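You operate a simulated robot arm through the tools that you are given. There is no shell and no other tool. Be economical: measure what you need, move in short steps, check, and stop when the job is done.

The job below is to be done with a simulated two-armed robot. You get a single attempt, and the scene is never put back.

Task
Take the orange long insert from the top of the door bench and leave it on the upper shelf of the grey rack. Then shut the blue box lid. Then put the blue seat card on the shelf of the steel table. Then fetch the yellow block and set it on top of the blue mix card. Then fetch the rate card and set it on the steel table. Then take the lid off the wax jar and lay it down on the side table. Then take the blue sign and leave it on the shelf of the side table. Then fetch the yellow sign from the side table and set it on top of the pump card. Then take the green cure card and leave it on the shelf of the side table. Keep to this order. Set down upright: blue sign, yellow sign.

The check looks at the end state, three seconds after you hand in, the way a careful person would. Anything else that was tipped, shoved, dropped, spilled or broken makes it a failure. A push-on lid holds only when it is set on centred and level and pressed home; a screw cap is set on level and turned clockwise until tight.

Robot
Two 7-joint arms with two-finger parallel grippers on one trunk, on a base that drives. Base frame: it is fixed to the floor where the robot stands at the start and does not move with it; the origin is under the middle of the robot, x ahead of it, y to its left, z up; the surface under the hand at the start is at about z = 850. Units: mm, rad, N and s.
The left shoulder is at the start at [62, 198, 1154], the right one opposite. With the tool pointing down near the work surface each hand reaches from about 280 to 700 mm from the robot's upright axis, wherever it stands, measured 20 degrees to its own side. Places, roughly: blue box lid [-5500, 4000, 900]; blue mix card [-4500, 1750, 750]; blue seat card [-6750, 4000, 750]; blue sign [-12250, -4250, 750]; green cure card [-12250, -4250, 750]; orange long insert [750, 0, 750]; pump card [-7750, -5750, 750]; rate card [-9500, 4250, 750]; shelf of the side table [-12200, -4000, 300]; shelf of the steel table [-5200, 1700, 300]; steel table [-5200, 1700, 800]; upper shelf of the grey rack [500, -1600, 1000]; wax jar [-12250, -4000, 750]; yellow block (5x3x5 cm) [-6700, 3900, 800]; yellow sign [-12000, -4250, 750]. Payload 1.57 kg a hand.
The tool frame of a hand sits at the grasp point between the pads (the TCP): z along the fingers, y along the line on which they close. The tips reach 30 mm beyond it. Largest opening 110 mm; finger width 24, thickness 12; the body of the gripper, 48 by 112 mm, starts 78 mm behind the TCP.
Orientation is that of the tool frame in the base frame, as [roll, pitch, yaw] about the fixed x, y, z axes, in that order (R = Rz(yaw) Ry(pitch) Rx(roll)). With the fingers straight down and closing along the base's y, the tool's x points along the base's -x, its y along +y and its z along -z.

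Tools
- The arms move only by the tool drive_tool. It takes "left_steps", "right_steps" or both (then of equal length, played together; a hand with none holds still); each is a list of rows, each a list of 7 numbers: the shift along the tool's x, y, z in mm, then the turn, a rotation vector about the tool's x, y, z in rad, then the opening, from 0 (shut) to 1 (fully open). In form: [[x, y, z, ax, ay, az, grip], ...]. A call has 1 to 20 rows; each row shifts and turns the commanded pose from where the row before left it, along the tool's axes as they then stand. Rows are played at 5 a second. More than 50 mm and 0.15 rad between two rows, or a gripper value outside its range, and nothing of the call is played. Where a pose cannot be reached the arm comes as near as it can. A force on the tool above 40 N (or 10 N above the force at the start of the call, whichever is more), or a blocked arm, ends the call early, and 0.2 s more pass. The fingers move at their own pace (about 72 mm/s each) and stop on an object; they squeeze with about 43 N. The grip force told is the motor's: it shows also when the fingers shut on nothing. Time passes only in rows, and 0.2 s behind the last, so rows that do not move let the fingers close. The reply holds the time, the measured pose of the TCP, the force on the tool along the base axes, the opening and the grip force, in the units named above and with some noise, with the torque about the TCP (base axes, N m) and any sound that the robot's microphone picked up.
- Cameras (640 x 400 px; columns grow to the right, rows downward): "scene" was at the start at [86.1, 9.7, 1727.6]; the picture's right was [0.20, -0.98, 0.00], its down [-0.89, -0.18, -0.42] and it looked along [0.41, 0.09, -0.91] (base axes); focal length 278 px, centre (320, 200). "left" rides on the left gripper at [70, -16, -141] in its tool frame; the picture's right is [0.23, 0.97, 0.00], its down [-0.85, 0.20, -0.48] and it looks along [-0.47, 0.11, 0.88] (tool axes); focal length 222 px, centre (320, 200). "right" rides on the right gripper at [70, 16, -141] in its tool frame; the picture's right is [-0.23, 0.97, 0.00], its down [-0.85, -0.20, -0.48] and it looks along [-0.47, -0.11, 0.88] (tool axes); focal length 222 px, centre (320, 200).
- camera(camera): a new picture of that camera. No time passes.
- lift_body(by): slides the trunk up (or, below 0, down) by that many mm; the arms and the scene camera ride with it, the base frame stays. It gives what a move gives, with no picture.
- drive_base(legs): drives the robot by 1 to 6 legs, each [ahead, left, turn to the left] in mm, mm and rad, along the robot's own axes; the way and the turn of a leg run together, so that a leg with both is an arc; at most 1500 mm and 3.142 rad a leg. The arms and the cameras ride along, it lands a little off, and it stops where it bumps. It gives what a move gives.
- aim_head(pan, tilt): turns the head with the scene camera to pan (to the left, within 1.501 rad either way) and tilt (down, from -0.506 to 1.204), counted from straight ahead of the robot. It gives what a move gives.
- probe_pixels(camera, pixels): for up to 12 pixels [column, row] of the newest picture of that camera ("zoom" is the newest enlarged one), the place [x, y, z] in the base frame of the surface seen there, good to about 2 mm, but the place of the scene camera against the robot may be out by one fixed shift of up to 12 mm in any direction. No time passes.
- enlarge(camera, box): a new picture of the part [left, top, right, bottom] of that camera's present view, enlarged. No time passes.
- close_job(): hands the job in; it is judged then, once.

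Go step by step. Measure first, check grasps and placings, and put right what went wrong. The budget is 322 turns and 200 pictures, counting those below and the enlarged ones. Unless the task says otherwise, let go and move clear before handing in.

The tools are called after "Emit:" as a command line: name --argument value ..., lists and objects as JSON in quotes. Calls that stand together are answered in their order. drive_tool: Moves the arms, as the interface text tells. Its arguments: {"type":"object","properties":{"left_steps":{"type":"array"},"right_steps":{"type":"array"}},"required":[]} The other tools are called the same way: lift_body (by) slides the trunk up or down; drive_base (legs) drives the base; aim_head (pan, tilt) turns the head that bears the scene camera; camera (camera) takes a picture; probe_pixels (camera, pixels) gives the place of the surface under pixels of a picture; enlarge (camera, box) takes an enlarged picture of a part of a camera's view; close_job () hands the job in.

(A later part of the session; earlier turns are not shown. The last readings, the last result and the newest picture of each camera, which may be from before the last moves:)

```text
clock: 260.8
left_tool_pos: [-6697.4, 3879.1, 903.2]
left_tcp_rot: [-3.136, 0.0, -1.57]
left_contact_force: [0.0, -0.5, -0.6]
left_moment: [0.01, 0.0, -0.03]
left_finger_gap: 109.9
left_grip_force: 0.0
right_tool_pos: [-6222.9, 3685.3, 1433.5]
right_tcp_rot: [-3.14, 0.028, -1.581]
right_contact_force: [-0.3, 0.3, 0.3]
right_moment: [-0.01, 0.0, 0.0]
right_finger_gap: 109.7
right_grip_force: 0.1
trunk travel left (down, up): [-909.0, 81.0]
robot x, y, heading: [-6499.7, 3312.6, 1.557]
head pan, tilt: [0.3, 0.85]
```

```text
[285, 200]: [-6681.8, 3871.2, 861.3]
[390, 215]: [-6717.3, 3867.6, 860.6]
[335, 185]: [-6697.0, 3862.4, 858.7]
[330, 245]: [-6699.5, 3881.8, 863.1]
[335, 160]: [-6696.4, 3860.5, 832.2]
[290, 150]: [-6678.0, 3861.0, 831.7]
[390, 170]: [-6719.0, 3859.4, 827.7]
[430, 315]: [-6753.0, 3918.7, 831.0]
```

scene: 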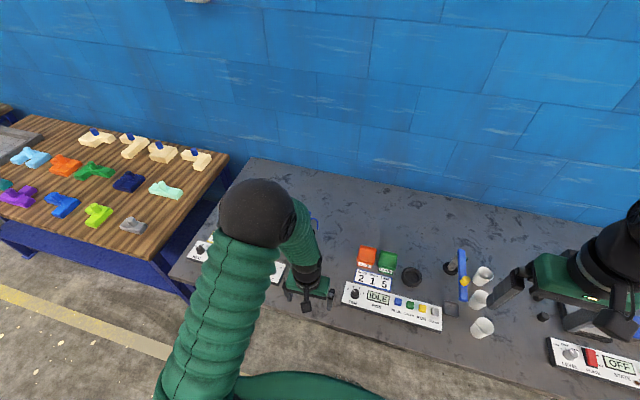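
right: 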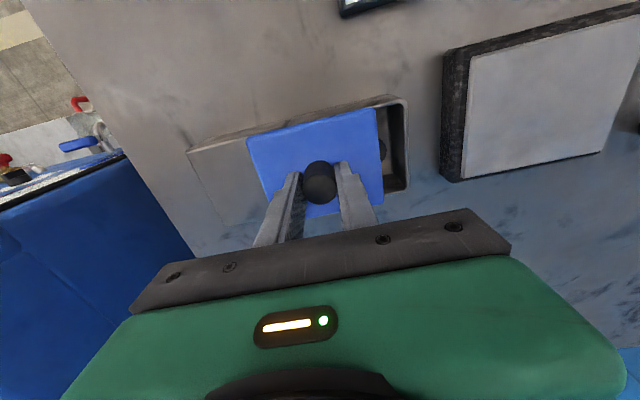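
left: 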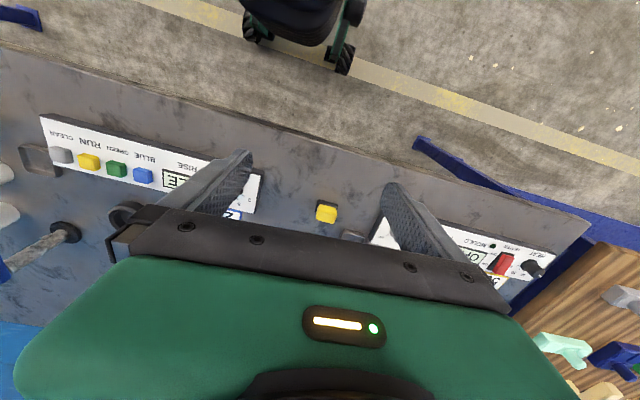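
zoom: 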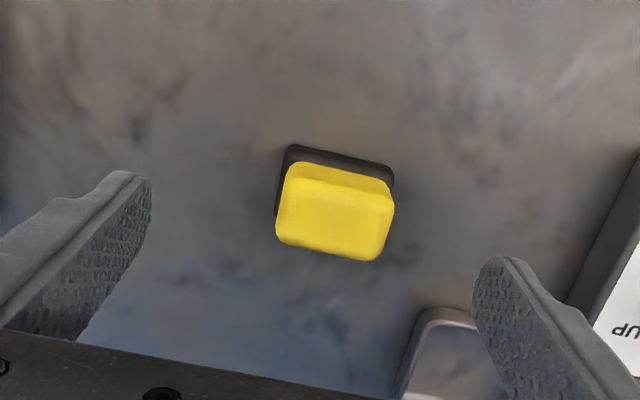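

Emit:
drive_tool --left_steps '[[5, 1, 0, 0, 0, 0, 0.7], [0, 0, 17, 0, 0, 0, 0.7], [0, 0, 17, 0, 0, 0, 0.7], [0, 0, 16, 0, 0, 0, 0.7], [0, 0, 0, 0, 0, 0, 0.7], [0, 0, 0, 0, 0, 0, 0.1], [0, 0, 0, 0, 0, 0, 0.1], [0, 0, 0, 0, 0, 0, 0.1]]'

Emit:
drive_tool --left_steps '[[0, 0, -15, 0, 0, 0, 0.1], [0, 0, -25, 0, 0, 0, 0.1], [0, 0, -40, 0, 0, 0, 0.1], [0, 0, -40, 0, 0, 0, 0.1], [0, 0, -40, 0, 0, 0, 0.1]]'

Emit:
camera --camera "left"

```text
clock: 262.6
left_tool_pos: [-6696.8, 3872.5, 854.4]
left_tcp_rot: [-3.136, -0.002, -1.57]
left_contact_force: [0.1, -0.2, 0.6]
left_moment: [-0.01, 0.03, 0.0]
left_finger_gap: 43.1
left_grip_force: 43.1
right_tool_pos: [-6222.7, 3685.9, 1431.8]
right_tcp_rot: [3.141, 0.027, -1.581]
right_contact_force: [-0.4, 0.7, 0.2]
right_moment: [-0.02, 0.0, 0.01]
right_finger_gap: 109.8
right_grip_force: 0.2
trunk travel left (down, up): [-909.0, 81.0]
robot x, y, heading: [-6497.7, 3314.3, 1.562]
head pan, tilt: [0.3, 0.85]
```

```text
clock: 263.8
left_tool_pos: [-6696.3, 3870.3, 1017.2]
left_tcp_rot: [-3.137, -0.001, -1.572]
left_contact_force: [-0.4, 0.0, -1.0]
left_moment: [0.02, 0.02, 0.01]
left_finger_gap: 42.8
left_grip_force: 42.7
right_tool_pos: [-6222.5, 3684.1, 1431.2]
right_tcp_rot: [3.139, 0.029, -1.582]
right_contact_force: [-0.1, -0.3, -0.2]
right_moment: [0.01, -0.01, -0.01]
right_finger_gap: 110.1
right_grip_force: 0.0
trunk travel left (down, up): [-909.0, 81.0]
robot x, y, heading: [-6497.5, 3313.4, 1.561]
head pan, tilt: [0.3, 0.85]
```

```text
125 pictures are left
```

left: 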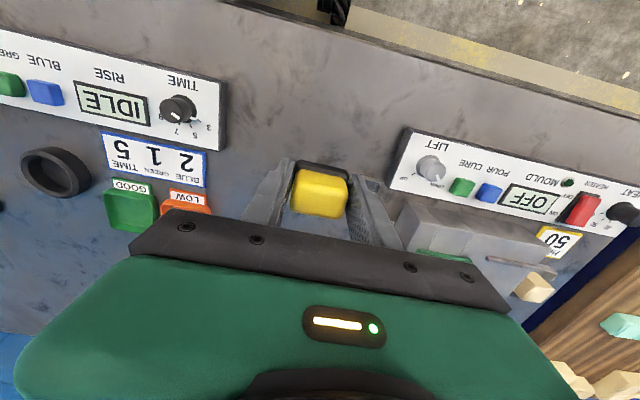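

Block held (gap 43). I retract, back off, drive east and turn to the steel table's mix card.

Emit:
drive_tool --left_steps '[[40, 0, -10, 0, 0, 0, 0.1], [40, 0, -10, 0, 0, 0, 0.1], [40, 0, -10, 0, 0, 0, 0.1], [40, 0, -10, 0, 0, 0, 0.1]]'

Emit:
drive_base --legs '[[-400, 0, 0], [0, -1400, 0], [0, -400, 0], [0, 0, 3.14]]'

Emit:
aim_head --pan 0.2 --tilt 0.7

Emit:
camera --camera "scene"

```text
clock: 264.8
left_tool_pos: [-6698.7, 3712.6, 1056.6]
left_tcp_rot: [-3.137, 0.0, -1.573]
left_contact_force: [0.3, -0.2, -1.2]
left_moment: [-0.01, -0.02, -0.01]
left_finger_gap: 42.7
left_grip_force: 43.2
right_tool_pos: [-6222.9, 3684.8, 1432.4]
right_tcp_rot: [3.139, 0.026, -1.582]
right_contact_force: [-0.1, 0.0, -0.2]
right_moment: [0.0, -0.02, 0.02]
right_finger_gap: 110.0
right_grip_force: 0.1
trunk travel left (down, up): [-909.0, 81.0]
robot x, y, heading: [-6494.3, 3314.0, 1.561]
head pan, tilt: [0.3, 0.85]
```

```text
clock: 283.3
left_tool_pos: [-4504.1, 2514.2, 1055.3]
left_tcp_rot: [-3.136, 0.001, 1.562]
left_contact_force: [0.1, 0.5, -0.2]
left_moment: [0.01, 0.02, 0.0]
left_finger_gap: 43.0
left_grip_force: 43.3
right_tool_pos: [-4979.3, 2546.2, 1432.4]
right_tcp_rot: [3.139, 0.027, 1.554]
right_contact_force: [0.0, 0.1, 0.8]
right_moment: [-0.03, 0.02, -0.01]
right_finger_gap: 110.2
right_grip_force: 0.0
trunk travel left (down, up): [-909.0, 81.0]
robot x, y, heading: [-4704.5, 2912.4, -1.585]
head pan, tilt: [0.3, 0.85]
```

```text
clock: 284.0
left_tool_pos: [-4503.4, 2516.6, 1055.6]
left_tcp_rot: [-3.137, -0.001, 1.564]
left_contact_force: [-0.6, -0.2, -1.3]
left_moment: [0.01, -0.01, 0.03]
left_finger_gap: 43.1
left_grip_force: 42.8
right_tool_pos: [-4978.0, 2547.9, 1432.3]
right_tcp_rot: [3.139, 0.029, 1.554]
right_contact_force: [0.6, 0.2, -0.2]
right_moment: [0.0, 0.02, -0.01]
right_finger_gap: 110.1
right_grip_force: 0.0
trunk travel left (down, up): [-909.0, 81.0]
robot x, y, heading: [-4704.9, 2915.6, -1.59]
head pan, tilt: [0.201, 0.7]
```

```text
124 pictures are left
```

scene: 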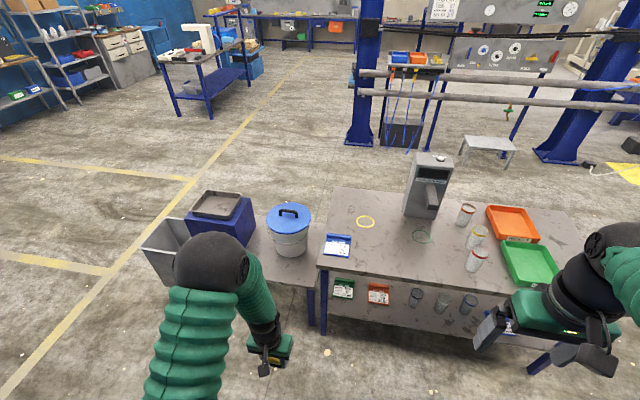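

Emit:
enlarge --camera "scene" --box '[270, 190, 430, 310]'

Emit:
probe_pixels --camera "scene" --pixels '[[327, 236], [351, 238], [324, 254], [349, 257], [338, 247], [318, 265], [375, 275], [305, 230], [290, 250]]'

```text
3.33 times, centred on (350, 250) of scene
```

zoom: 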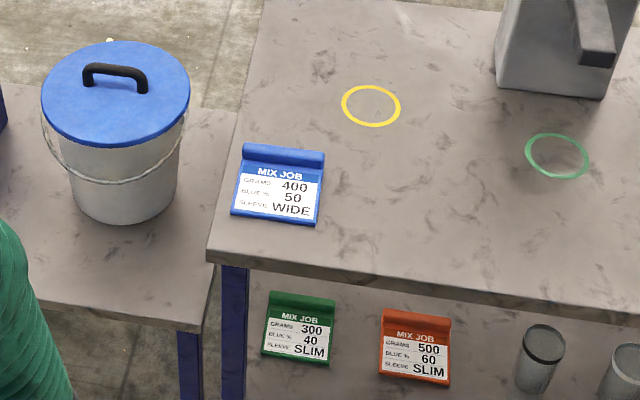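

```text
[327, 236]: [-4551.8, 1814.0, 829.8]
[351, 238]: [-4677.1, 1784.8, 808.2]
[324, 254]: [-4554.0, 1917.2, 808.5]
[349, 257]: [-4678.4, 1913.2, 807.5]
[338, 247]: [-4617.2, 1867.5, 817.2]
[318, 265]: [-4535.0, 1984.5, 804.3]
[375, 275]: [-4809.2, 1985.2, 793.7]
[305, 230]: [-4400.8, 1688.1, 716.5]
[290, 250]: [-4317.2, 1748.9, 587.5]
```

The blue mix card's plate centre is ≈(−4613,1872), surface ≈810. I move in front and check with the hand camera.

Emit:
drive_base --legs '[[0, -115, 0.017], [470, 0, 0]]'

Emit:
camera --camera "left"

```text
clock: 287.6
left_tool_pos: [-4630.4, 2050.3, 1059.8]
left_tcp_rot: [3.133, 0.001, 1.577]
left_contact_force: [-0.5, 0.1, -0.1]
left_moment: [0.0, -0.05, 0.02]
left_finger_gap: 43.0
left_grip_force: 43.1
right_tool_pos: [-5112.5, 2074.8, 1430.8]
right_tcp_rot: [3.127, 0.03, 1.569]
right_contact_force: [0.3, 0.0, -0.7]
right_moment: [0.0, -0.03, 0.0]
right_finger_gap: 110.0
right_grip_force: 0.1
trunk travel left (down, up): [-909.0, 81.0]
robot x, y, heading: [-4827.2, 2446.8, -1.569]
head pan, tilt: [0.201, 0.7]
```

```text
122 pictures are left
```

left: 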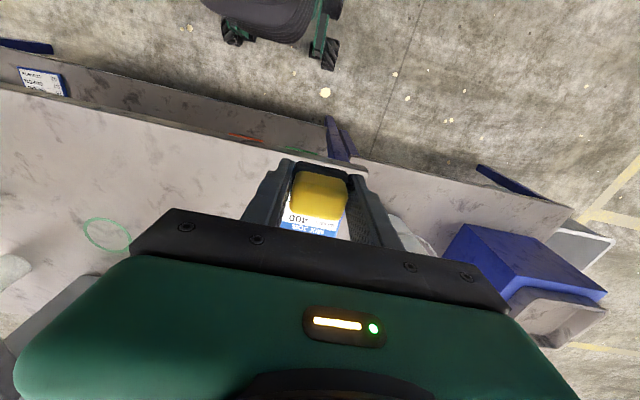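

Emit:
enlarge --camera "left" --box '[240, 140, 420, 260]'

Emit:
probe_pixels --camera "left" --pixels '[[286, 222], [345, 222], [343, 233], [310, 228], [290, 226], [352, 225]]'

```text
3.33 times, centred on (330, 200) of left
```

zoom: 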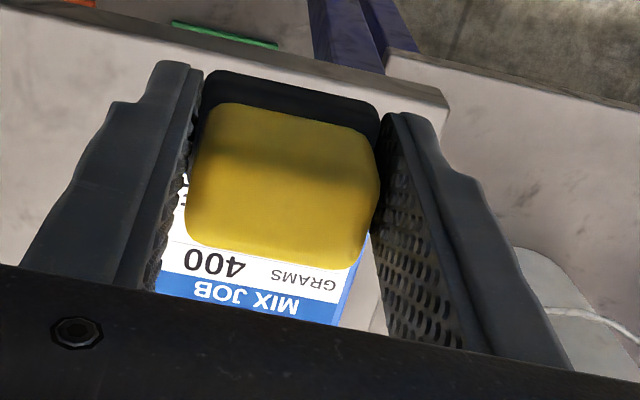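

```text
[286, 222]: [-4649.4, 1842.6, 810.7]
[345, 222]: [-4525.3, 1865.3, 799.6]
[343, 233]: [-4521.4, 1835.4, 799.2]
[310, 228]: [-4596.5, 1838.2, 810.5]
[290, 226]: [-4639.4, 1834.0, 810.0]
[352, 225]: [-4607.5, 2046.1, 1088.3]
```

Card top z≈810.5, centre x≈−4605. I extend above it, lower with the trunk, then set down.

Emit:
drive_tool --left_steps '[[-43.5, 6.3, 0, 0, 0, 0, 0.1], [-43.5, 6.3, 0, 0, 0, 0, 0.1], [-43.5, 6.4, 0, 0, 0, 0, 0.1], [-43.5, 6.4, 0, 0, 0, 0, 0.1], [0, 0, 0, 0, 0, 0, 0.1]]'

Emit:
lift_body --by -185

Emit:
camera --camera "left"

Emit:
aim_head --pan 0.3 --tilt 0.9

Emit:
camera --camera "scene"

```text
clock: 288.9
left_tool_pos: [-4573.8, 1873.7, 1051.6]
left_tcp_rot: [-3.122, -0.002, 1.581]
left_contact_force: [0.6, -0.3, -0.2]
left_moment: [-0.03, -0.01, -0.04]
left_finger_gap: 43.2
left_grip_force: 43.1
right_tool_pos: [-5072.3, 2071.2, 1437.3]
right_tcp_rot: [-3.13, 0.026, 1.572]
right_contact_force: [-0.2, 0.2, 0.2]
right_moment: [0.01, 0.03, 0.01]
right_finger_gap: 110.1
right_grip_force: 0.1
trunk travel left (down, up): [-909.0, 81.0]
robot x, y, heading: [-4822.1, 2442.0, -1.57]
head pan, tilt: [0.201, 0.7]
```

```text
clock: 290.9
left_tool_pos: [-4585.5, 1875.5, 868.2]
left_tcp_rot: [-3.133, -0.002, 1.58]
left_contact_force: [0.2, 0.3, -0.2]
left_moment: [0.02, 0.01, 0.03]
left_finger_gap: 42.8
left_grip_force: 43.4
right_tool_pos: [-5088.7, 2072.2, 1249.8]
right_tcp_rot: [-3.138, 0.029, 1.57]
right_contact_force: [-0.3, 0.4, 0.6]
right_moment: [-0.04, -0.01, 0.02]
right_finger_gap: 110.2
right_grip_force: 0.0
trunk travel left (down, up): [-724.0, 266.0]
robot x, y, heading: [-4823.8, 2445.5, -1.568]
head pan, tilt: [0.201, 0.7]
```

```text
120 pictures are left
```

left: 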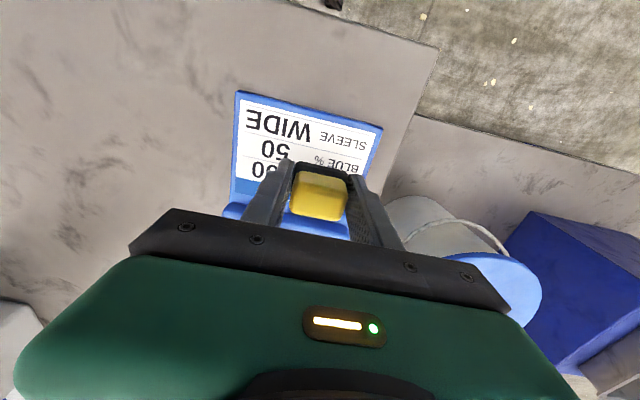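

```text
clock: 291.6
left_tool_pos: [-4584.0, 1875.7, 866.8]
left_tcp_rot: [-3.131, 0.0, 1.578]
left_contact_force: [1.0, -0.2, -1.1]
left_moment: [0.0, 0.02, 0.01]
left_finger_gap: 43.2
left_grip_force: 42.7
right_tool_pos: [-5085.3, 2072.0, 1248.1]
right_tcp_rot: [-3.136, 0.025, 1.569]
right_contact_force: [0.0, 0.1, -0.9]
right_moment: [-0.01, 0.01, 0.04]
right_finger_gap: 110.3
right_grip_force: 0.0
trunk travel left (down, up): [-724.0, 266.0]
robot x, y, heading: [-4824.1, 2442.8, -1.573]
head pan, tilt: [0.3, 0.901]
```

```text
119 pictures are left
```

scene: 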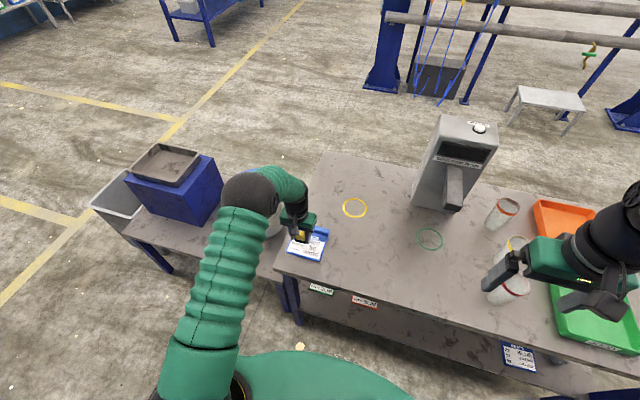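

Emit:
probe_pixels --camera "left" --pixels '[[240, 97], [378, 130], [235, 195], [360, 172], [240, 212], [265, 190], [270, 208], [232, 205], [300, 110]]'

```text
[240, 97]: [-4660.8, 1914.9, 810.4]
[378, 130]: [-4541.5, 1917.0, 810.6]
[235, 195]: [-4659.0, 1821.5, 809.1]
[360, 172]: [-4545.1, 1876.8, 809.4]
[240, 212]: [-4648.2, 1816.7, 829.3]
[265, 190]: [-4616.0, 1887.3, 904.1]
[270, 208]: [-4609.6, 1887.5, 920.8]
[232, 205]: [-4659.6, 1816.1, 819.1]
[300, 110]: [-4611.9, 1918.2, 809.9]
```

Card spans x −4661…−4542, flat plate y 1822…1919. I correct by −17 mm in x and lower onto it.

Emit:
drive_tool --left_steps '[[-2.3, -8.5, 0, 0, 0, 0, 0.1], [-2.3, -8.5, 0, 0, 0, 0, 0.1], [0, 0, 8, 0, 0, 0, 0.1], [0, 0, 8, 0, 0, 0, 0.1], [0, 0, 3, 0, 0, 0, 0.1], [0, 0, 0, 0, 0, 0, 0.1]]'

Emit:
enlarge --camera "left" --box '[200, 80, 420, 240]'

```text
clock: 293.0
left_tool_pos: [-4601.3, 1870.5, 850.1]
left_tcp_rot: [-3.132, 0.0, 1.579]
left_contact_force: [0.4, -0.1, -1.1]
left_moment: [-0.02, 0.0, 0.0]
left_finger_gap: 43.1
left_grip_force: 42.7
right_tool_pos: [-5087.9, 2071.9, 1248.5]
right_tcp_rot: [-3.138, 0.028, 1.568]
right_contact_force: [-0.4, -0.1, -0.1]
right_moment: [-0.03, 0.03, -0.03]
right_finger_gap: 110.1
right_grip_force: 0.0
trunk travel left (down, up): [-724.0, 266.0]
robot x, y, heading: [-4821.1, 2442.8, -1.572]
head pan, tilt: [0.3, 0.901]
```

```text
2.50 times, centred on (310, 160) of left
```

zoom: 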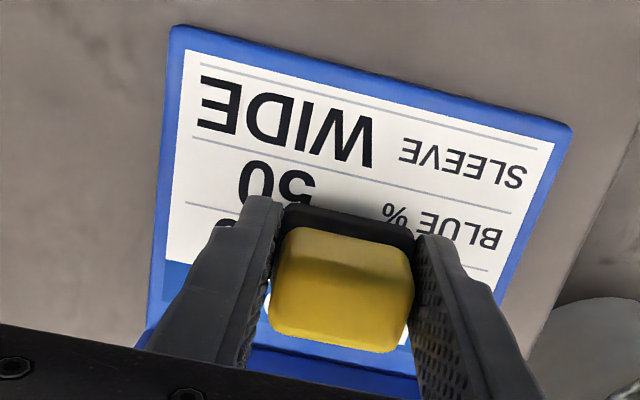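

Emit:
drive_tool --left_steps '[[0, 0, 2, 0, 0, 0, 0.1], [0, 0, 1.5, 0, 0, 0, 0.1], [0, 0, 1.5, 0, 0, 0, 0.1], [0, 0, 0, 0, 0, 0, 0.1]]'

```text
clock: 294.0
left_tool_pos: [-4602.2, 1869.9, 844.5]
left_tcp_rot: [-3.133, 0.001, 1.577]
left_contact_force: [0.7, 0.2, 0.9]
left_moment: [-0.01, -0.02, -0.01]
left_finger_gap: 42.8
left_grip_force: 43.2
right_tool_pos: [-5087.0, 2072.8, 1248.5]
right_tcp_rot: [-3.138, 0.028, 1.57]
right_contact_force: [0.1, 0.3, -0.3]
right_moment: [0.0, -0.04, -0.01]
right_finger_gap: 109.9
right_grip_force: 0.1
trunk travel left (down, up): [-724.0, 266.0]
robot x, y, heading: [-4824.1, 2445.9, -1.57]
head pan, tilt: [0.3, 0.901]
```

Emit:
drive_tool --left_steps '[[0, 0, 1, 0, 0, 0, 0.1], [0, 0, 0, 0, 0, 0, 0.1]]'

```text
clock: 294.6
left_tool_pos: [-4602.2, 1870.4, 844.5]
left_tcp_rot: [-3.133, 0.002, 1.578]
left_contact_force: [2.1, -0.1, 7.6]
left_moment: [-0.05, -0.2, 0.03]
left_finger_gap: 43.0
left_grip_force: 43.8
right_tool_pos: [-5088.7, 2073.1, 1248.6]
right_tcp_rot: [-3.138, 0.027, 1.569]
right_contact_force: [-0.7, -0.4, -0.5]
right_moment: [-0.01, 0.03, 0.01]
right_finger_gap: 110.1
right_grip_force: 0.1
trunk travel left (down, up): [-724.0, 266.0]
robot x, y, heading: [-4820.0, 2444.4, -1.575]
head pan, tilt: [0.3, 0.901]
```

Contact. Release and rise.

Emit:
drive_tool --left_steps '[[0, 0, 0, 0, 0, 0, 0.5], [0, 0, 0, 0, 0, 0, 0.6], [0, 0, 0, 0, 0, 0, 0.6], [0, 0, -40, 0, 0, 0, 0.6], [0, 0, -40, 0, 0, 0, 0.6], [0, 0, -40, 0, 0, 0, 0.6]]'

Emit:
camera --camera "left"

```text
clock: 296.0
left_tool_pos: [-4600.4, 1872.6, 963.7]
left_tcp_rot: [-3.133, -0.001, 1.581]
left_contact_force: [0.0, 0.6, -0.1]
left_moment: [-0.02, 0.01, 0.02]
left_finger_gap: 65.9
left_grip_force: 0.0
right_tool_pos: [-5088.2, 2073.2, 1248.8]
right_tcp_rot: [-3.137, 0.028, 1.569]
right_contact_force: [-0.2, -0.2, 0.1]
right_moment: [0.01, 0.01, 0.03]
right_finger_gap: 110.0
right_grip_force: 0.1
trunk travel left (down, up): [-724.0, 266.0]
robot x, y, heading: [-4825.3, 2441.6, -1.575]
head pan, tilt: [0.3, 0.901]
```

```text
117 pictures are left
```

left: 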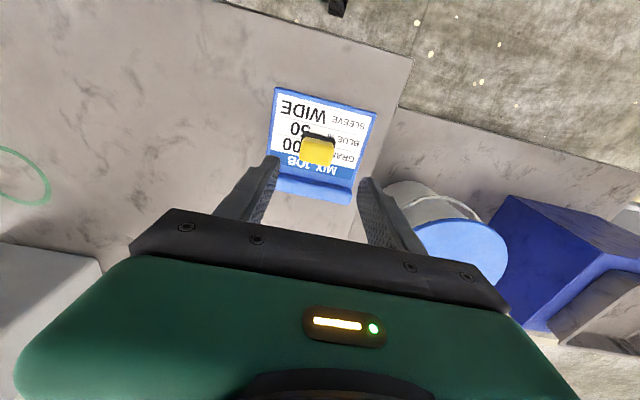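

Block stands on the mix card. Next the rate card at (−9500,4250): retract, rise, back off and turn west to view the way.

Emit:
drive_tool --left_steps '[[40, 0, -20, 0, 0, 0, 0.8], [40, 0, -20, 0, 0, 0, 0.8], [40, 0, -10, 0, 0, 0, 0.8], [40, 0, 0, 0, 0, 0, 0.8]]'

Emit:
lift_body --by 120

Emit:
drive_base --legs '[[-450, 0, 0], [0, 0, -1.571]]'

Emit:
aim_head --pan -0.2 --tilt 0.35

Emit:
camera --camera "scene"

```text
clock: 297.0
left_tool_pos: [-4600.7, 2030.6, 1013.8]
left_tcp_rot: [-3.133, 0.0, 1.58]
left_contact_force: [-0.7, 0.1, -0.2]
left_moment: [-0.04, 0.02, -0.03]
left_finger_gap: 87.9
left_grip_force: 0.1
right_tool_pos: [-5087.0, 2073.5, 1249.8]
right_tcp_rot: [-3.138, 0.03, 1.569]
right_contact_force: [-0.1, 0.8, 1.0]
right_moment: [-0.05, 0.03, 0.01]
right_finger_gap: 110.1
right_grip_force: 0.1
trunk travel left (down, up): [-724.0, 266.0]
robot x, y, heading: [-4821.4, 2443.3, -1.576]
head pan, tilt: [0.3, 0.901]
```

```text
clock: 298.5
left_tool_pos: [-4601.8, 2028.9, 1132.5]
left_tcp_rot: [-3.133, -0.001, 1.579]
left_contact_force: [-0.6, -1.0, 0.3]
left_moment: [0.01, 0.0, 0.01]
left_finger_gap: 88.0
left_grip_force: 0.1
right_tool_pos: [-5087.2, 2071.2, 1368.0]
right_tcp_rot: [-3.138, 0.028, 1.568]
right_contact_force: [0.4, -0.2, -0.9]
right_moment: [0.0, 0.0, -0.01]
right_finger_gap: 109.9
right_grip_force: 0.1
trunk travel left (down, up): [-844.0, 146.0]
robot x, y, heading: [-4822.1, 2444.1, -1.57]
head pan, tilt: [0.3, 0.901]
```

```text
clock: 305.1
left_tool_pos: [-5240.7, 2682.3, 1132.6]
left_tcp_rot: [-3.131, -0.001, -0.009]
left_contact_force: [0.1, -0.2, 0.5]
left_moment: [-0.01, -0.03, -0.01]
left_finger_gap: 87.7
left_grip_force: 0.0
right_tool_pos: [-5191.1, 3167.6, 1369.3]
right_tcp_rot: [-3.137, 0.029, -0.018]
right_contact_force: [0.3, 0.3, 0.4]
right_moment: [0.01, -0.03, 0.01]
right_finger_gap: 110.2
right_grip_force: 0.0
trunk travel left (down, up): [-844.0, 146.0]
robot x, y, heading: [-4825.5, 2899.7, 3.125]
head pan, tilt: [0.3, 0.901]
```

```text
clock: 306.1
left_tool_pos: [-5240.8, 2683.2, 1133.0]
left_tcp_rot: [-3.134, 0.001, -0.008]
left_contact_force: [0.8, 0.1, -1.2]
left_moment: [-0.03, 0.0, 0.02]
left_finger_gap: 87.9
left_grip_force: 0.1
right_tool_pos: [-5190.5, 3168.1, 1367.9]
right_tcp_rot: [-3.138, 0.028, -0.019]
right_contact_force: [-0.4, 0.9, 0.6]
right_moment: [0.01, -0.03, 0.01]
right_finger_gap: 109.8
right_grip_force: 0.0
trunk travel left (down, up): [-844.0, 146.0]
robot x, y, heading: [-4825.8, 2899.6, 3.128]
head pan, tilt: [-0.201, 0.351]
```

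```text
116 pictures are left
```

scene: 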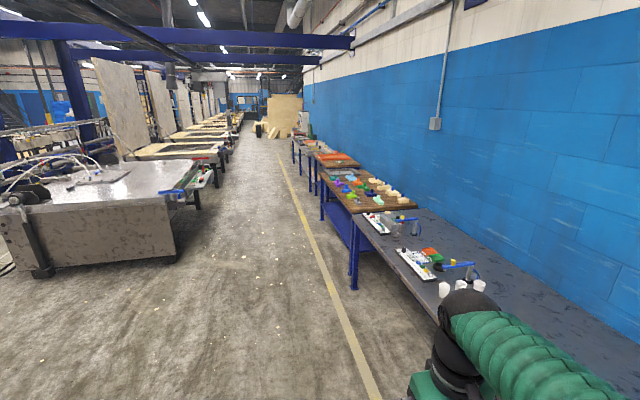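

Emit:
probe_pixels --camera "scene" --pixels '[[180, 245], [185, 190], [215, 180], [220, 160], [228, 150], [300, 150], [295, 165], [320, 210], [340, 275]]'

Emit:
enlarge --camera "scene" --box '[170, 110, 400, 250]'

```text
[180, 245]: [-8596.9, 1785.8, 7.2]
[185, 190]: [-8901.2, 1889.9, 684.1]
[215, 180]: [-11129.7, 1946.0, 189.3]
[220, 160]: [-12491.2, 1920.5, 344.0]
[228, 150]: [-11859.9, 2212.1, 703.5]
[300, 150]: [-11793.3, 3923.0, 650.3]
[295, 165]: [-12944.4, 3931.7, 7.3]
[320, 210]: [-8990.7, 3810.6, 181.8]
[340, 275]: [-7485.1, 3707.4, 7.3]
```

```text
2.78 times, centred on (285, 180) of scene
```

zoom: 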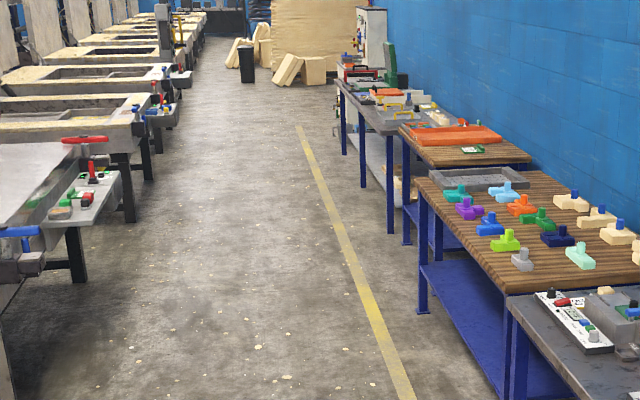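

The aisle is clear. I drive west to x≈−9350 and turn to face the wall benches.

Emit:
drive_base --legs '[[1500, 0, 0], [1500, 0, 0], [1450, 0, 0], [0, 0, -1.555]]'

Emit:
aim_head --pan 0.0 --tilt 0.6

Emit:
camera --camera "scene"

```text
clock: 331.2
left_tool_pos: [-9510.6, 3373.6, 1132.8]
left_tcp_rot: [-3.132, 0.001, -1.583]
left_contact_force: [-0.2, 0.0, 0.3]
left_moment: [0.03, 0.0, -0.02]
left_finger_gap: 87.9
left_grip_force: 0.0
right_tool_pos: [-9025.0, 3322.6, 1369.1]
right_tcp_rot: [-3.139, 0.027, -1.595]
right_contact_force: [0.0, 0.1, 0.3]
right_moment: [0.01, -0.02, -0.02]
right_finger_gap: 110.0
right_grip_force: 0.0
trunk travel left (down, up): [-844.0, 146.0]
robot x, y, heading: [-9298.0, 2960.2, 1.547]
head pan, tilt: [-0.201, 0.351]
```

```text
clock: 332.0
left_tool_pos: [-9509.3, 3372.8, 1132.5]
left_tcp_rot: [-3.133, 0.003, -1.584]
left_contact_force: [0.6, -0.4, -0.3]
left_moment: [0.01, -0.01, -0.01]
left_finger_gap: 87.9
left_grip_force: 0.0
right_tool_pos: [-9025.8, 3321.1, 1369.5]
right_tcp_rot: [-3.138, 0.028, -1.593]
right_contact_force: [-0.1, -0.2, 0.1]
right_moment: [0.01, 0.01, 0.03]
right_finger_gap: 110.0
right_grip_force: 0.0
trunk travel left (down, up): [-844.0, 146.0]
robot x, y, heading: [-9298.1, 2956.4, 1.556]
head pan, tilt: [0.0, 0.6]
```

```text
114 pictures are left
```

scene: 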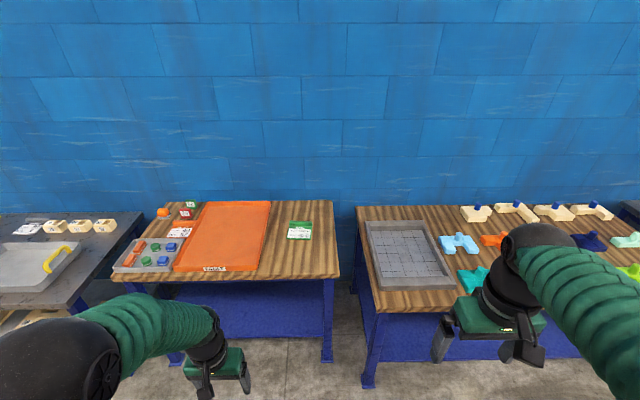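

Emit:
enlarge --camera "scene" --box '[110, 185, 350, 320]'

Emit:
probe_pixels --camera "scene" --pixels '[[300, 223], [299, 236], [292, 222], [310, 222], [289, 238], [310, 238], [260, 235], [335, 270], [300, 275], [170, 235]]'

```text
2.67 times, centred on (230, 252) of scene
```

zoom: 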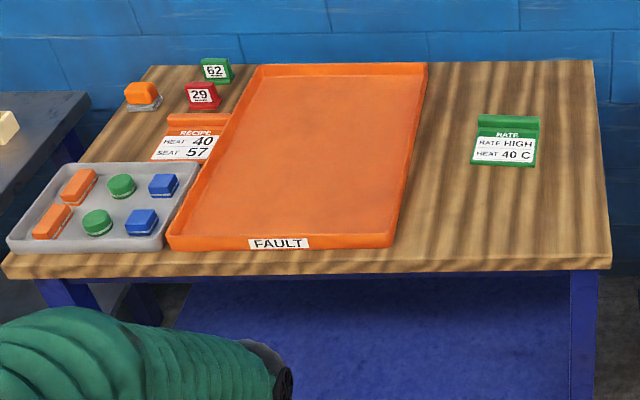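

```text
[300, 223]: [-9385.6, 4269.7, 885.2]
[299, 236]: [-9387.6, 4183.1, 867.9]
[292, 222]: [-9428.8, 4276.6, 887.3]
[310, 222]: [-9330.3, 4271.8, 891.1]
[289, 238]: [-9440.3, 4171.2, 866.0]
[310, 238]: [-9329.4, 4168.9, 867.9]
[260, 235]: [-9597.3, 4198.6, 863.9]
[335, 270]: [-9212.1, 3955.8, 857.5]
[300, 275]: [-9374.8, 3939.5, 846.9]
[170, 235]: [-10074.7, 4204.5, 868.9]
```

The green RATE card's bar is at y≈4275, ~320 mm from the bench edge. I check the bench's underside and my own base's front to see how near I can stand.

Emit:
probe_pixels --camera "scene" --pixels '[[300, 300], [300, 330], [260, 345], [326, 340], [326, 300], [230, 310]]'

Emit:
aim_head --pan 0.0 --tilt 1.2

Emit:
camera --camera "scene"

Emit:
probe_pixels --camera "scene" --pixels '[[320, 250], [320, 260], [320, 270], [320, 280], [320, 290], [320, 310], [400, 310], [250, 310], [320, 240]]'

```text
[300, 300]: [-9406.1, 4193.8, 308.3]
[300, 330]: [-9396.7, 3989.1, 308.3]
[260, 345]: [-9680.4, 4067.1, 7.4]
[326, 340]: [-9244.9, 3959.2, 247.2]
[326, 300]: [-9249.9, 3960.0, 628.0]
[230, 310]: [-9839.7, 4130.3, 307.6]
```

```text
clock: 333.0
left_tool_pos: [-9511.9, 3373.0, 1133.3]
left_tcp_rot: [-3.133, 0.001, -1.582]
left_contact_force: [-0.7, 1.0, -0.3]
left_moment: [-0.01, 0.0, 0.01]
left_finger_gap: 88.3
left_grip_force: 0.0
right_tool_pos: [-9025.1, 3320.5, 1370.3]
right_tcp_rot: [-3.138, 0.028, -1.593]
right_contact_force: [-0.2, -0.1, 0.2]
right_moment: [0.0, -0.01, -0.04]
right_finger_gap: 110.1
right_grip_force: 0.0
trunk travel left (down, up): [-844.0, 146.0]
robot x, y, heading: [-9296.7, 2955.4, 1.552]
head pan, tilt: [0.0, 1.201]
```

```text
112 pictures are left
```

scene: 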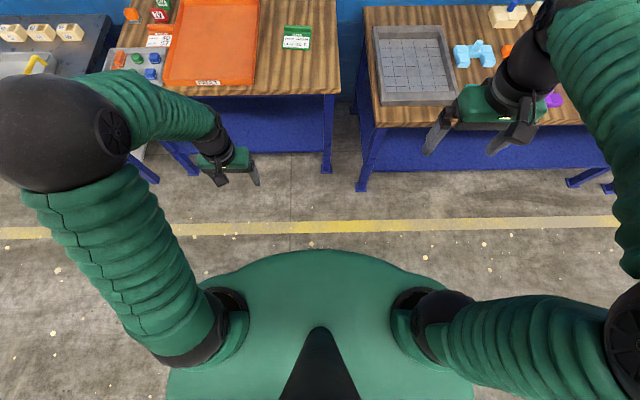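

```text
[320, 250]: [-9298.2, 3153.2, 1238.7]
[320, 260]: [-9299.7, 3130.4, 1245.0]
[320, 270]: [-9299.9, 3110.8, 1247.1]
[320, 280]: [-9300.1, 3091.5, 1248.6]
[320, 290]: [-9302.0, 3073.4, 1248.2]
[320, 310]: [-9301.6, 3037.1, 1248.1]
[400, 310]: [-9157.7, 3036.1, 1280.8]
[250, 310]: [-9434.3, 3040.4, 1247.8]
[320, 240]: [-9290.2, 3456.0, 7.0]
```

The green surface is the trunk (front only 200 mm ahead). I check the wheeled base's extent with the left hand camera.

Emit:
camera --camera "left"

```text
111 pictures are left
```

left: 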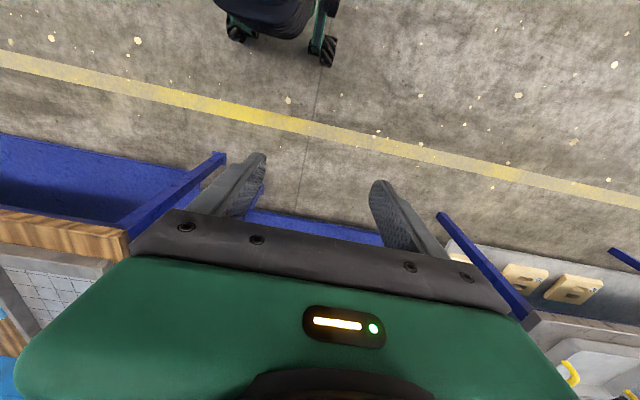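

Emit:
probe_pixels --camera "left" --pixels '[[327, 55], [320, 62], [332, 45], [238, 35], [280, 30], [300, 33], [326, 35], [345, 15]]'

```text
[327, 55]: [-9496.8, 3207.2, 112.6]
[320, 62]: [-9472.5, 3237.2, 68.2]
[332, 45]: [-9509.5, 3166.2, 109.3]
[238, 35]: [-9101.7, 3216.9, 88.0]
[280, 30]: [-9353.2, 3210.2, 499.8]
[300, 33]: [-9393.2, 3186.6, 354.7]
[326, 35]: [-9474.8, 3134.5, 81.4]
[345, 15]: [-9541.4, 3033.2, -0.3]
```

Base front reaches only ~285 mm ahead, so I can stand at y≈3640. I turn the wrist 90° and drive up.

Emit:
drive_tool --left_steps '[[0, 0, 0, 0, 0, -0.143, 0.8], [0, 0, 0, 0, 0, -0.143, 0.8], [0, 0, 0, 0, 0, -0.143, 0.8], [0, 0, 0, 0, 0, -0.143, 0.8], [0, 0, 0, 0, 0, -0.143, 0.8], [0, 0, 0, 0, 0, -0.143, 0.8], [0, 0, 0, 0, 0, -0.143, 0.8], [0, 0, 0, 0, 0, -0.143, 0.8], [0, 0, 0, 0, 0, -0.143, 0.8], [0, 0, 0, 0, 0, -0.143, 0.8], [0, 0, 0, 0, 0, -0.143, 0.8]]'

Emit:
drive_base --legs '[[0, -113, 0.018], [560, 0, 0]]'

Emit:
camera --camera "left"

```text
clock: 335.4
left_tool_pos: [-9509.7, 3372.9, 1132.2]
left_tcp_rot: [-3.138, -0.009, -0.007]
left_contact_force: [0.2, -0.5, 0.3]
left_moment: [0.0, 0.0, -0.02]
left_finger_gap: 88.0
left_grip_force: 0.1
right_tool_pos: [-9025.7, 3321.3, 1368.7]
right_tcp_rot: [-3.14, 0.028, -1.594]
right_contact_force: [0.2, 0.7, -0.2]
right_moment: [-0.02, 0.04, 0.01]
right_finger_gap: 110.2
right_grip_force: 0.0
trunk travel left (down, up): [-844.0, 146.0]
robot x, y, heading: [-9297.6, 2958.2, 1.552]
head pan, tilt: [0.0, 1.201]
```

```text
clock: 339.4
left_tool_pos: [-9410.9, 3922.1, 1131.5]
left_tcp_rot: [-3.138, -0.018, 0.006]
left_contact_force: [0.0, 0.0, 0.4]
left_moment: [-0.02, -0.04, 0.05]
left_finger_gap: 88.0
left_grip_force: 0.0
right_tool_pos: [-8927.8, 3878.1, 1374.0]
right_tcp_rot: [-3.131, 0.031, -1.577]
right_contact_force: [-0.1, 0.2, 0.1]
right_moment: [0.01, 0.0, 0.02]
right_finger_gap: 109.9
right_grip_force: 0.1
trunk travel left (down, up): [-844.0, 146.0]
robot x, y, heading: [-9185.7, 3512.2, 1.562]
head pan, tilt: [0.0, 1.201]
```

```text
110 pictures are left
```

left: 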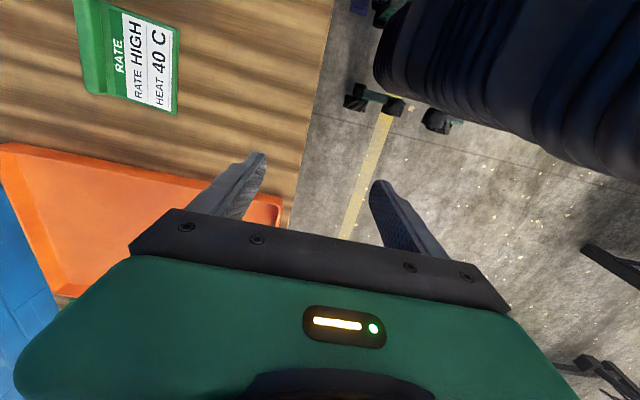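

Emit:
enlarge --camera "left" --box '[60, 0, 200, 130]'

Emit:
probe_pixels --camera "left" --pixels '[[85, 10], [92, 85], [88, 45], [100, 8], [110, 88], [178, 30], [172, 112], [140, 60], [20, 150], [180, 180], [283, 210]]'

```text
3.08 times, centred on (130, 65) of left
```

zoom: 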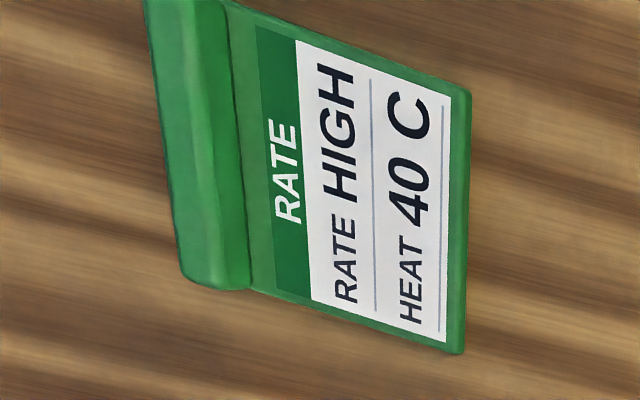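

```text
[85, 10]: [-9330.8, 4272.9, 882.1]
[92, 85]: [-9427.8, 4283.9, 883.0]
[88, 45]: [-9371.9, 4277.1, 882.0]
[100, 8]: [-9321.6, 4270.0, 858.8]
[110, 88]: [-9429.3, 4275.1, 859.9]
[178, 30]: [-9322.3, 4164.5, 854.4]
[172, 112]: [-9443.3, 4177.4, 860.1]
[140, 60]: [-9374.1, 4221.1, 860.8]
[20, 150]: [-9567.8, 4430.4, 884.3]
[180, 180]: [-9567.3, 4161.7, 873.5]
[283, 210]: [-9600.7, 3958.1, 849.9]
```

Bar runs from (−9331,4273) to (−9428,4284), yaw −0.11. I go 138 mm closer, lower the trunk 150 and move over it.

Emit:
drive_base --legs '[[138, 0, 0]]'

Emit:
lift_body --by -150

Emit:
drive_tool --left_steps '[[7, -37, 0, 0, 0, 0.058, 0.6], [7, -37, 0, 0, 0, 0.058, 0.6], [7, -37, 0, 0, 0, 0, 0.6], [0, -37, 0, 0, 0, 0, 0.6], [0, -37, 0, 0, 0, 0, 0.6], [0, 0, 0, 0, 0, 0, 0.6]]'

Emit:
enlarge --camera "left" --box '[200, 40, 440, 220]'

```text
clock: 340.8
left_tool_pos: [-9340.5, 3984.2, 1137.1]
left_tcp_rot: [-3.135, 0.0, -0.117]
left_contact_force: [0.1, -1.1, -0.2]
left_moment: [0.05, -0.14, 0.01]
left_finger_gap: 87.8
left_grip_force: 0.1
right_tool_pos: [-8861.2, 3877.5, 1368.7]
right_tcp_rot: [3.134, 0.035, -1.703]
right_contact_force: [0.2, -0.6, 1.0]
right_moment: [0.0, -0.08, -0.01]
right_finger_gap: 109.8
right_grip_force: 0.1
trunk travel left (down, up): [-844.0, 146.0]
robot x, y, heading: [-9186.2, 3556.6, 1.438]
head pan, tilt: [0.0, 1.201]
stopped in leg 1: the robot was blocked; the commanded pose is now the measured one
```

```text
clock: 342.5
left_tool_pos: [-9335.5, 3988.2, 987.3]
left_tcp_rot: [-3.139, 0.005, -0.119]
left_contact_force: [0.7, 0.0, -0.2]
left_moment: [-0.01, -0.02, 0.03]
left_finger_gap: 87.8
left_grip_force: 0.1
right_tool_pos: [-8855.7, 3881.4, 1216.1]
right_tcp_rot: [3.128, 0.032, -1.707]
right_contact_force: [-0.6, 0.0, 0.9]
right_moment: [0.0, -0.04, 0.0]
right_finger_gap: 109.9
right_grip_force: 0.1
trunk travel left (down, up): [-694.0, 296.0]
robot x, y, heading: [-9187.0, 3558.6, 1.437]
head pan, tilt: [0.0, 1.201]
```

```text
clock: 343.9
left_tool_pos: [-9278.1, 4164.9, 986.6]
left_tcp_rot: [-3.138, 0.007, -0.236]
left_contact_force: [-1.1, 1.2, -0.1]
left_moment: [0.02, 0.01, 0.0]
left_finger_gap: 66.2
left_grip_force: 0.1
right_tool_pos: [-8853.8, 3880.3, 1217.4]
right_tcp_rot: [3.129, 0.033, -1.705]
right_contact_force: [0.3, 0.5, 0.2]
right_moment: [0.01, -0.01, 0.0]
right_finger_gap: 109.8
right_grip_force: 0.0
trunk travel left (down, up): [-694.0, 296.0]
robot x, y, heading: [-9191.9, 3555.4, 1.439]
head pan, tilt: [0.0, 1.201]
```

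```text
2.22 times, centred on (320, 130) of left
```

zoom: 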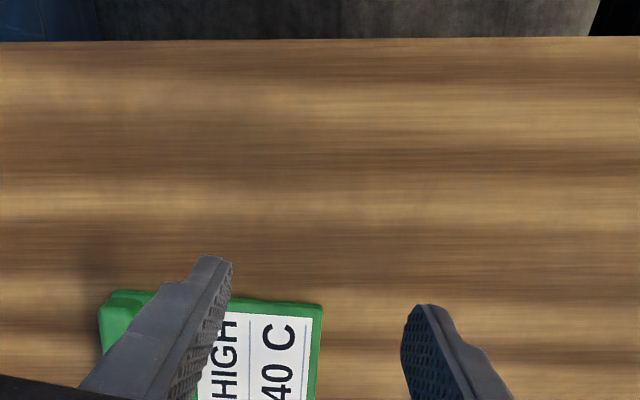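

The base was blocked by the neighbouring bench's leg on my right. I back off; better to stand further left and use the right hand. First retreat and check that nothing moved.

Emit:
drive_base --legs '[[-250, 0, 0], [0, 0, 0.13]]'

Emit:
lift_body --by 150

Emit:
aim_head --pan -0.2 --tilt 0.8

Emit:
camera --camera "scene"

```text
clock: 346.3
left_tool_pos: [-9389.8, 3900.6, 985.5]
left_tcp_rot: [-3.14, 0.01, -0.099]
left_contact_force: [-0.2, 0.5, 0.2]
left_moment: [0.0, 0.03, -0.03]
left_finger_gap: 65.9
left_grip_force: 0.0
right_tool_pos: [-8930.6, 3675.6, 1215.0]
right_tcp_rot: [3.125, 0.029, -1.567]
right_contact_force: [1.6, 0.2, 0.2]
right_moment: [0.02, 0.05, 0.01]
right_finger_gap: 110.0
right_grip_force: 0.1
trunk travel left (down, up): [-694.0, 296.0]
robot x, y, heading: [-9220.8, 3307.9, 1.576]
head pan, tilt: [0.0, 1.201]
```

```text
clock: 348.1
left_tool_pos: [-9393.1, 3898.8, 1137.1]
left_tcp_rot: [-3.138, 0.006, -0.099]
left_contact_force: [0.3, 0.1, 0.0]
left_moment: [0.02, -0.03, 0.0]
left_finger_gap: 66.1
left_grip_force: 0.0
right_tool_pos: [-8932.8, 3673.6, 1365.7]
right_tcp_rot: [3.128, 0.034, -1.568]
right_contact_force: [-0.1, -0.6, -1.1]
right_moment: [-0.01, -0.01, 0.0]
right_finger_gap: 110.1
right_grip_force: 0.1
trunk travel left (down, up): [-844.0, 146.0]
robot x, y, heading: [-9217.9, 3305.6, 1.579]
head pan, tilt: [0.0, 1.201]
```

```text
clock: 349.0
left_tool_pos: [-9392.0, 3899.5, 1136.8]
left_tcp_rot: [-3.137, 0.006, -0.1]
left_contact_force: [-0.6, -1.0, -0.6]
left_moment: [0.0, 0.03, 0.0]
left_finger_gap: 66.0
left_grip_force: 0.1
right_tool_pos: [-8932.2, 3674.1, 1364.3]
right_tcp_rot: [3.127, 0.033, -1.567]
right_contact_force: [0.2, -0.8, 0.2]
right_moment: [-0.03, 0.07, -0.02]
right_finger_gap: 109.8
right_grip_force: 0.0
trunk travel left (down, up): [-844.0, 146.0]
robot x, y, heading: [-9222.5, 3306.4, 1.571]
head pan, tilt: [-0.201, 0.799]
```

```text
107 pictures are left
```

scene: 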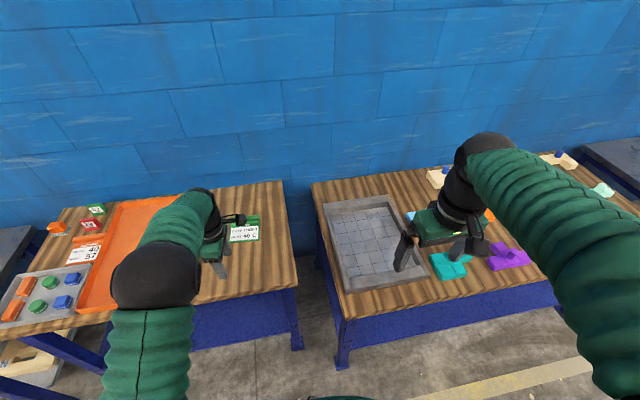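

Nothing moved. I retract the left hand, turn the right wrist 90°, lower the right hand, and shift the base left.

Emit:
drive_tool --left_steps '[[0, 40, 0, 0, 0, 0, 0.6], [0, 40, 0, 0, 0, 0, 0.6], [0, 40, 0, 0, 0, 0, 0.6], [0, 40, 0, 0, 0, 0, 0.6], [0, 0, 0, 0, 0, 0.14, 0.6], [0, 0, 0, 0, 0, 0.14, 0.6], [0, 0, 0, 0, 0, 0.14, 0.6], [0, 0, 0, 0, 0, 0.14, 0.6], [0, 0, 0, 0, 0, 0.14, 0.6], [0, 0, 0, 0, 0, 0.14, 0.6], [0, 0, 0, 0, 0, 0.14, 0.6], [0, 0, 0, 0, 0, 0.14, 0.6], [0, 0, 0, 0, 0, 0.14, 0.6], [0, 0, 0, 0, 0, 0.14, 0.6], [0, 0, 0, 0, 0, 0, 0.6]]' --right_steps '[[0, 0, 40, 0, 0, 0, 0.6], [0, 0, 40, 0, 0, 0, 0.6], [0, 0, 40, 0, 0, 0, 0.6], [0, 0, 40, 0, 0, 0, 0.6], [0, 0, 0, 0, 0, 0.143, 0.6], [0, 0, 0, 0, 0, 0.143, 0.6], [0, 0, 0, 0, 0, 0.143, 0.6], [0, 0, 0, 0, 0, 0.143, 0.6], [0, 0, 0, 0, 0, 0.143, 0.6], [0, 0, 0, 0, 0, 0.143, 0.6], [0, 0, 0, 0, 0, 0.143, 0.6], [0, 0, 0, 0, 0, 0.143, 0.6], [0, 0, 0, 0, 0, 0.143, 0.6], [0, 0, 0, 0, 0, 0.143, 0.6], [0, 0, 0, 0, 0, 0.143, 0.6]]'

Emit:
drive_base --legs '[[0, 370, 0]]'

Emit:
camera --camera "right"

```text
clock: 352.2
left_tool_pos: [-9407.1, 3738.2, 1136.1]
left_tcp_rot: [3.136, 0.006, -1.5]
left_contact_force: [0.4, 0.3, -0.8]
left_moment: [0.0, 0.0, -0.03]
left_finger_gap: 66.0
left_grip_force: 0.0
right_tool_pos: [-8936.1, 3678.1, 1205.1]
right_tcp_rot: [3.11, -0.014, 3.14]
right_contact_force: [-0.3, 0.3, -0.4]
right_moment: [0.02, 0.01, 0.01]
right_finger_gap: 66.0
right_grip_force: 0.1
trunk travel left (down, up): [-844.0, 146.0]
robot x, y, heading: [-9218.0, 3305.8, 1.575]
head pan, tilt: [-0.201, 0.799]
```

```text
clock: 354.5
left_tool_pos: [-9767.7, 3739.8, 1137.3]
left_tcp_rot: [3.128, 0.006, -1.507]
left_contact_force: [1.0, 0.6, 0.3]
left_moment: [0.03, 0.01, 0.0]
left_finger_gap: 66.0
left_grip_force: 0.1
right_tool_pos: [-9294.4, 3676.4, 1203.8]
right_tcp_rot: [3.107, -0.022, 3.135]
right_contact_force: [0.5, -0.6, 0.1]
right_moment: [0.03, 0.05, 0.01]
right_finger_gap: 65.8
right_grip_force: 0.2
trunk travel left (down, up): [-844.0, 146.0]
robot x, y, heading: [-9590.4, 3305.0, 1.568]
head pan, tilt: [-0.201, 0.799]
```

```text
106 pictures are left
```

right: 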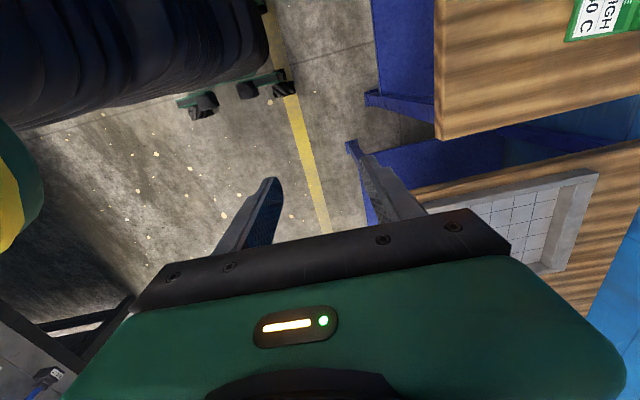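

Emit:
drive_base --legs '[[340, 0, 0]]'

Emit:
camera --camera "right"

```text
clock: 356.8
left_tool_pos: [-9781.0, 4076.0, 1135.9]
left_tcp_rot: [3.139, 0.009, -1.499]
left_contact_force: [-0.2, -0.7, -0.9]
left_moment: [0.0, -0.02, 0.0]
left_finger_gap: 66.1
left_grip_force: 0.0
right_tool_pos: [-9309.3, 4015.5, 1207.7]
right_tcp_rot: [3.104, -0.01, 3.139]
right_contact_force: [0.2, 0.1, -0.5]
right_moment: [-0.01, 0.01, -0.02]
right_finger_gap: 66.1
right_grip_force: 0.0
trunk travel left (down, up): [-844.0, 146.0]
robot x, y, heading: [-9588.3, 3647.2, 1.574]
head pan, tilt: [-0.201, 0.799]
```

```text
105 pictures are left
```

right: 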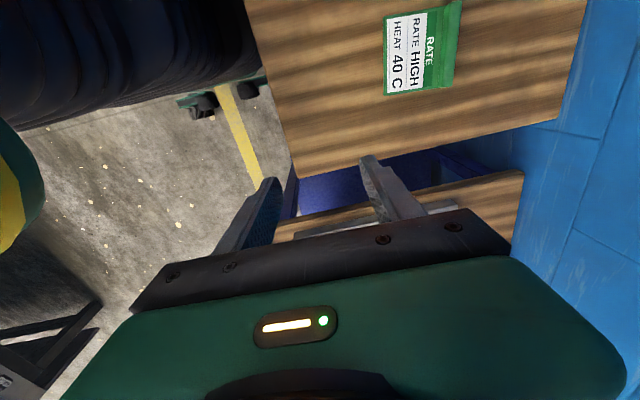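

Now lower the trunk 150 and move the right hand over the bar, aligning yaw.

Emit:
lift_body --by -150

Emit:
drive_tool --right_steps '[[12, 40, 0, 0.0375, 0, 0.055, 0.6], [12, 40, 0, 0, 0, 0.055, 0.6], [14, 40, 0, 0, 0, 0, 0.6], [14, 40, 10, 0, 0, 0, 0.6], [14, 40, 35, 0, 0, 0, 0.6], [0, 40, 45, 0, 0, 0, 0.6], [0, 16, 35, 0, 0, 0, 0.6], [0, 0, 0, 0, 0, 0, 0.6]]'

Emit:
enlarge --camera "right" --box '[200, 40, 440, 220]'

```text
clock: 358.5
left_tool_pos: [-9778.7, 4078.0, 987.7]
left_tcp_rot: [3.137, 0.006, -1.499]
left_contact_force: [-0.9, 0.2, 0.5]
left_moment: [-0.04, 0.03, 0.01]
left_finger_gap: 65.9
left_grip_force: 0.0
right_tool_pos: [-9306.8, 4018.9, 1057.2]
right_tcp_rot: [3.108, -0.012, 3.141]
right_contact_force: [-0.2, 0.1, 0.0]
right_moment: [0.01, 0.01, -0.01]
right_finger_gap: 66.2
right_grip_force: 0.1
trunk travel left (down, up): [-694.0, 296.0]
robot x, y, heading: [-9592.7, 3647.2, 1.575]
head pan, tilt: [-0.201, 0.799]
```

```text
refused: row 5 steps farther than a row can; nothing moved
```

```text
2.22 times, centred on (320, 130) of right
```

zoom: 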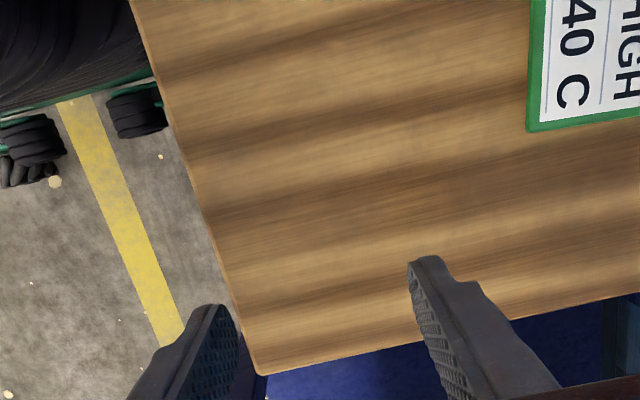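

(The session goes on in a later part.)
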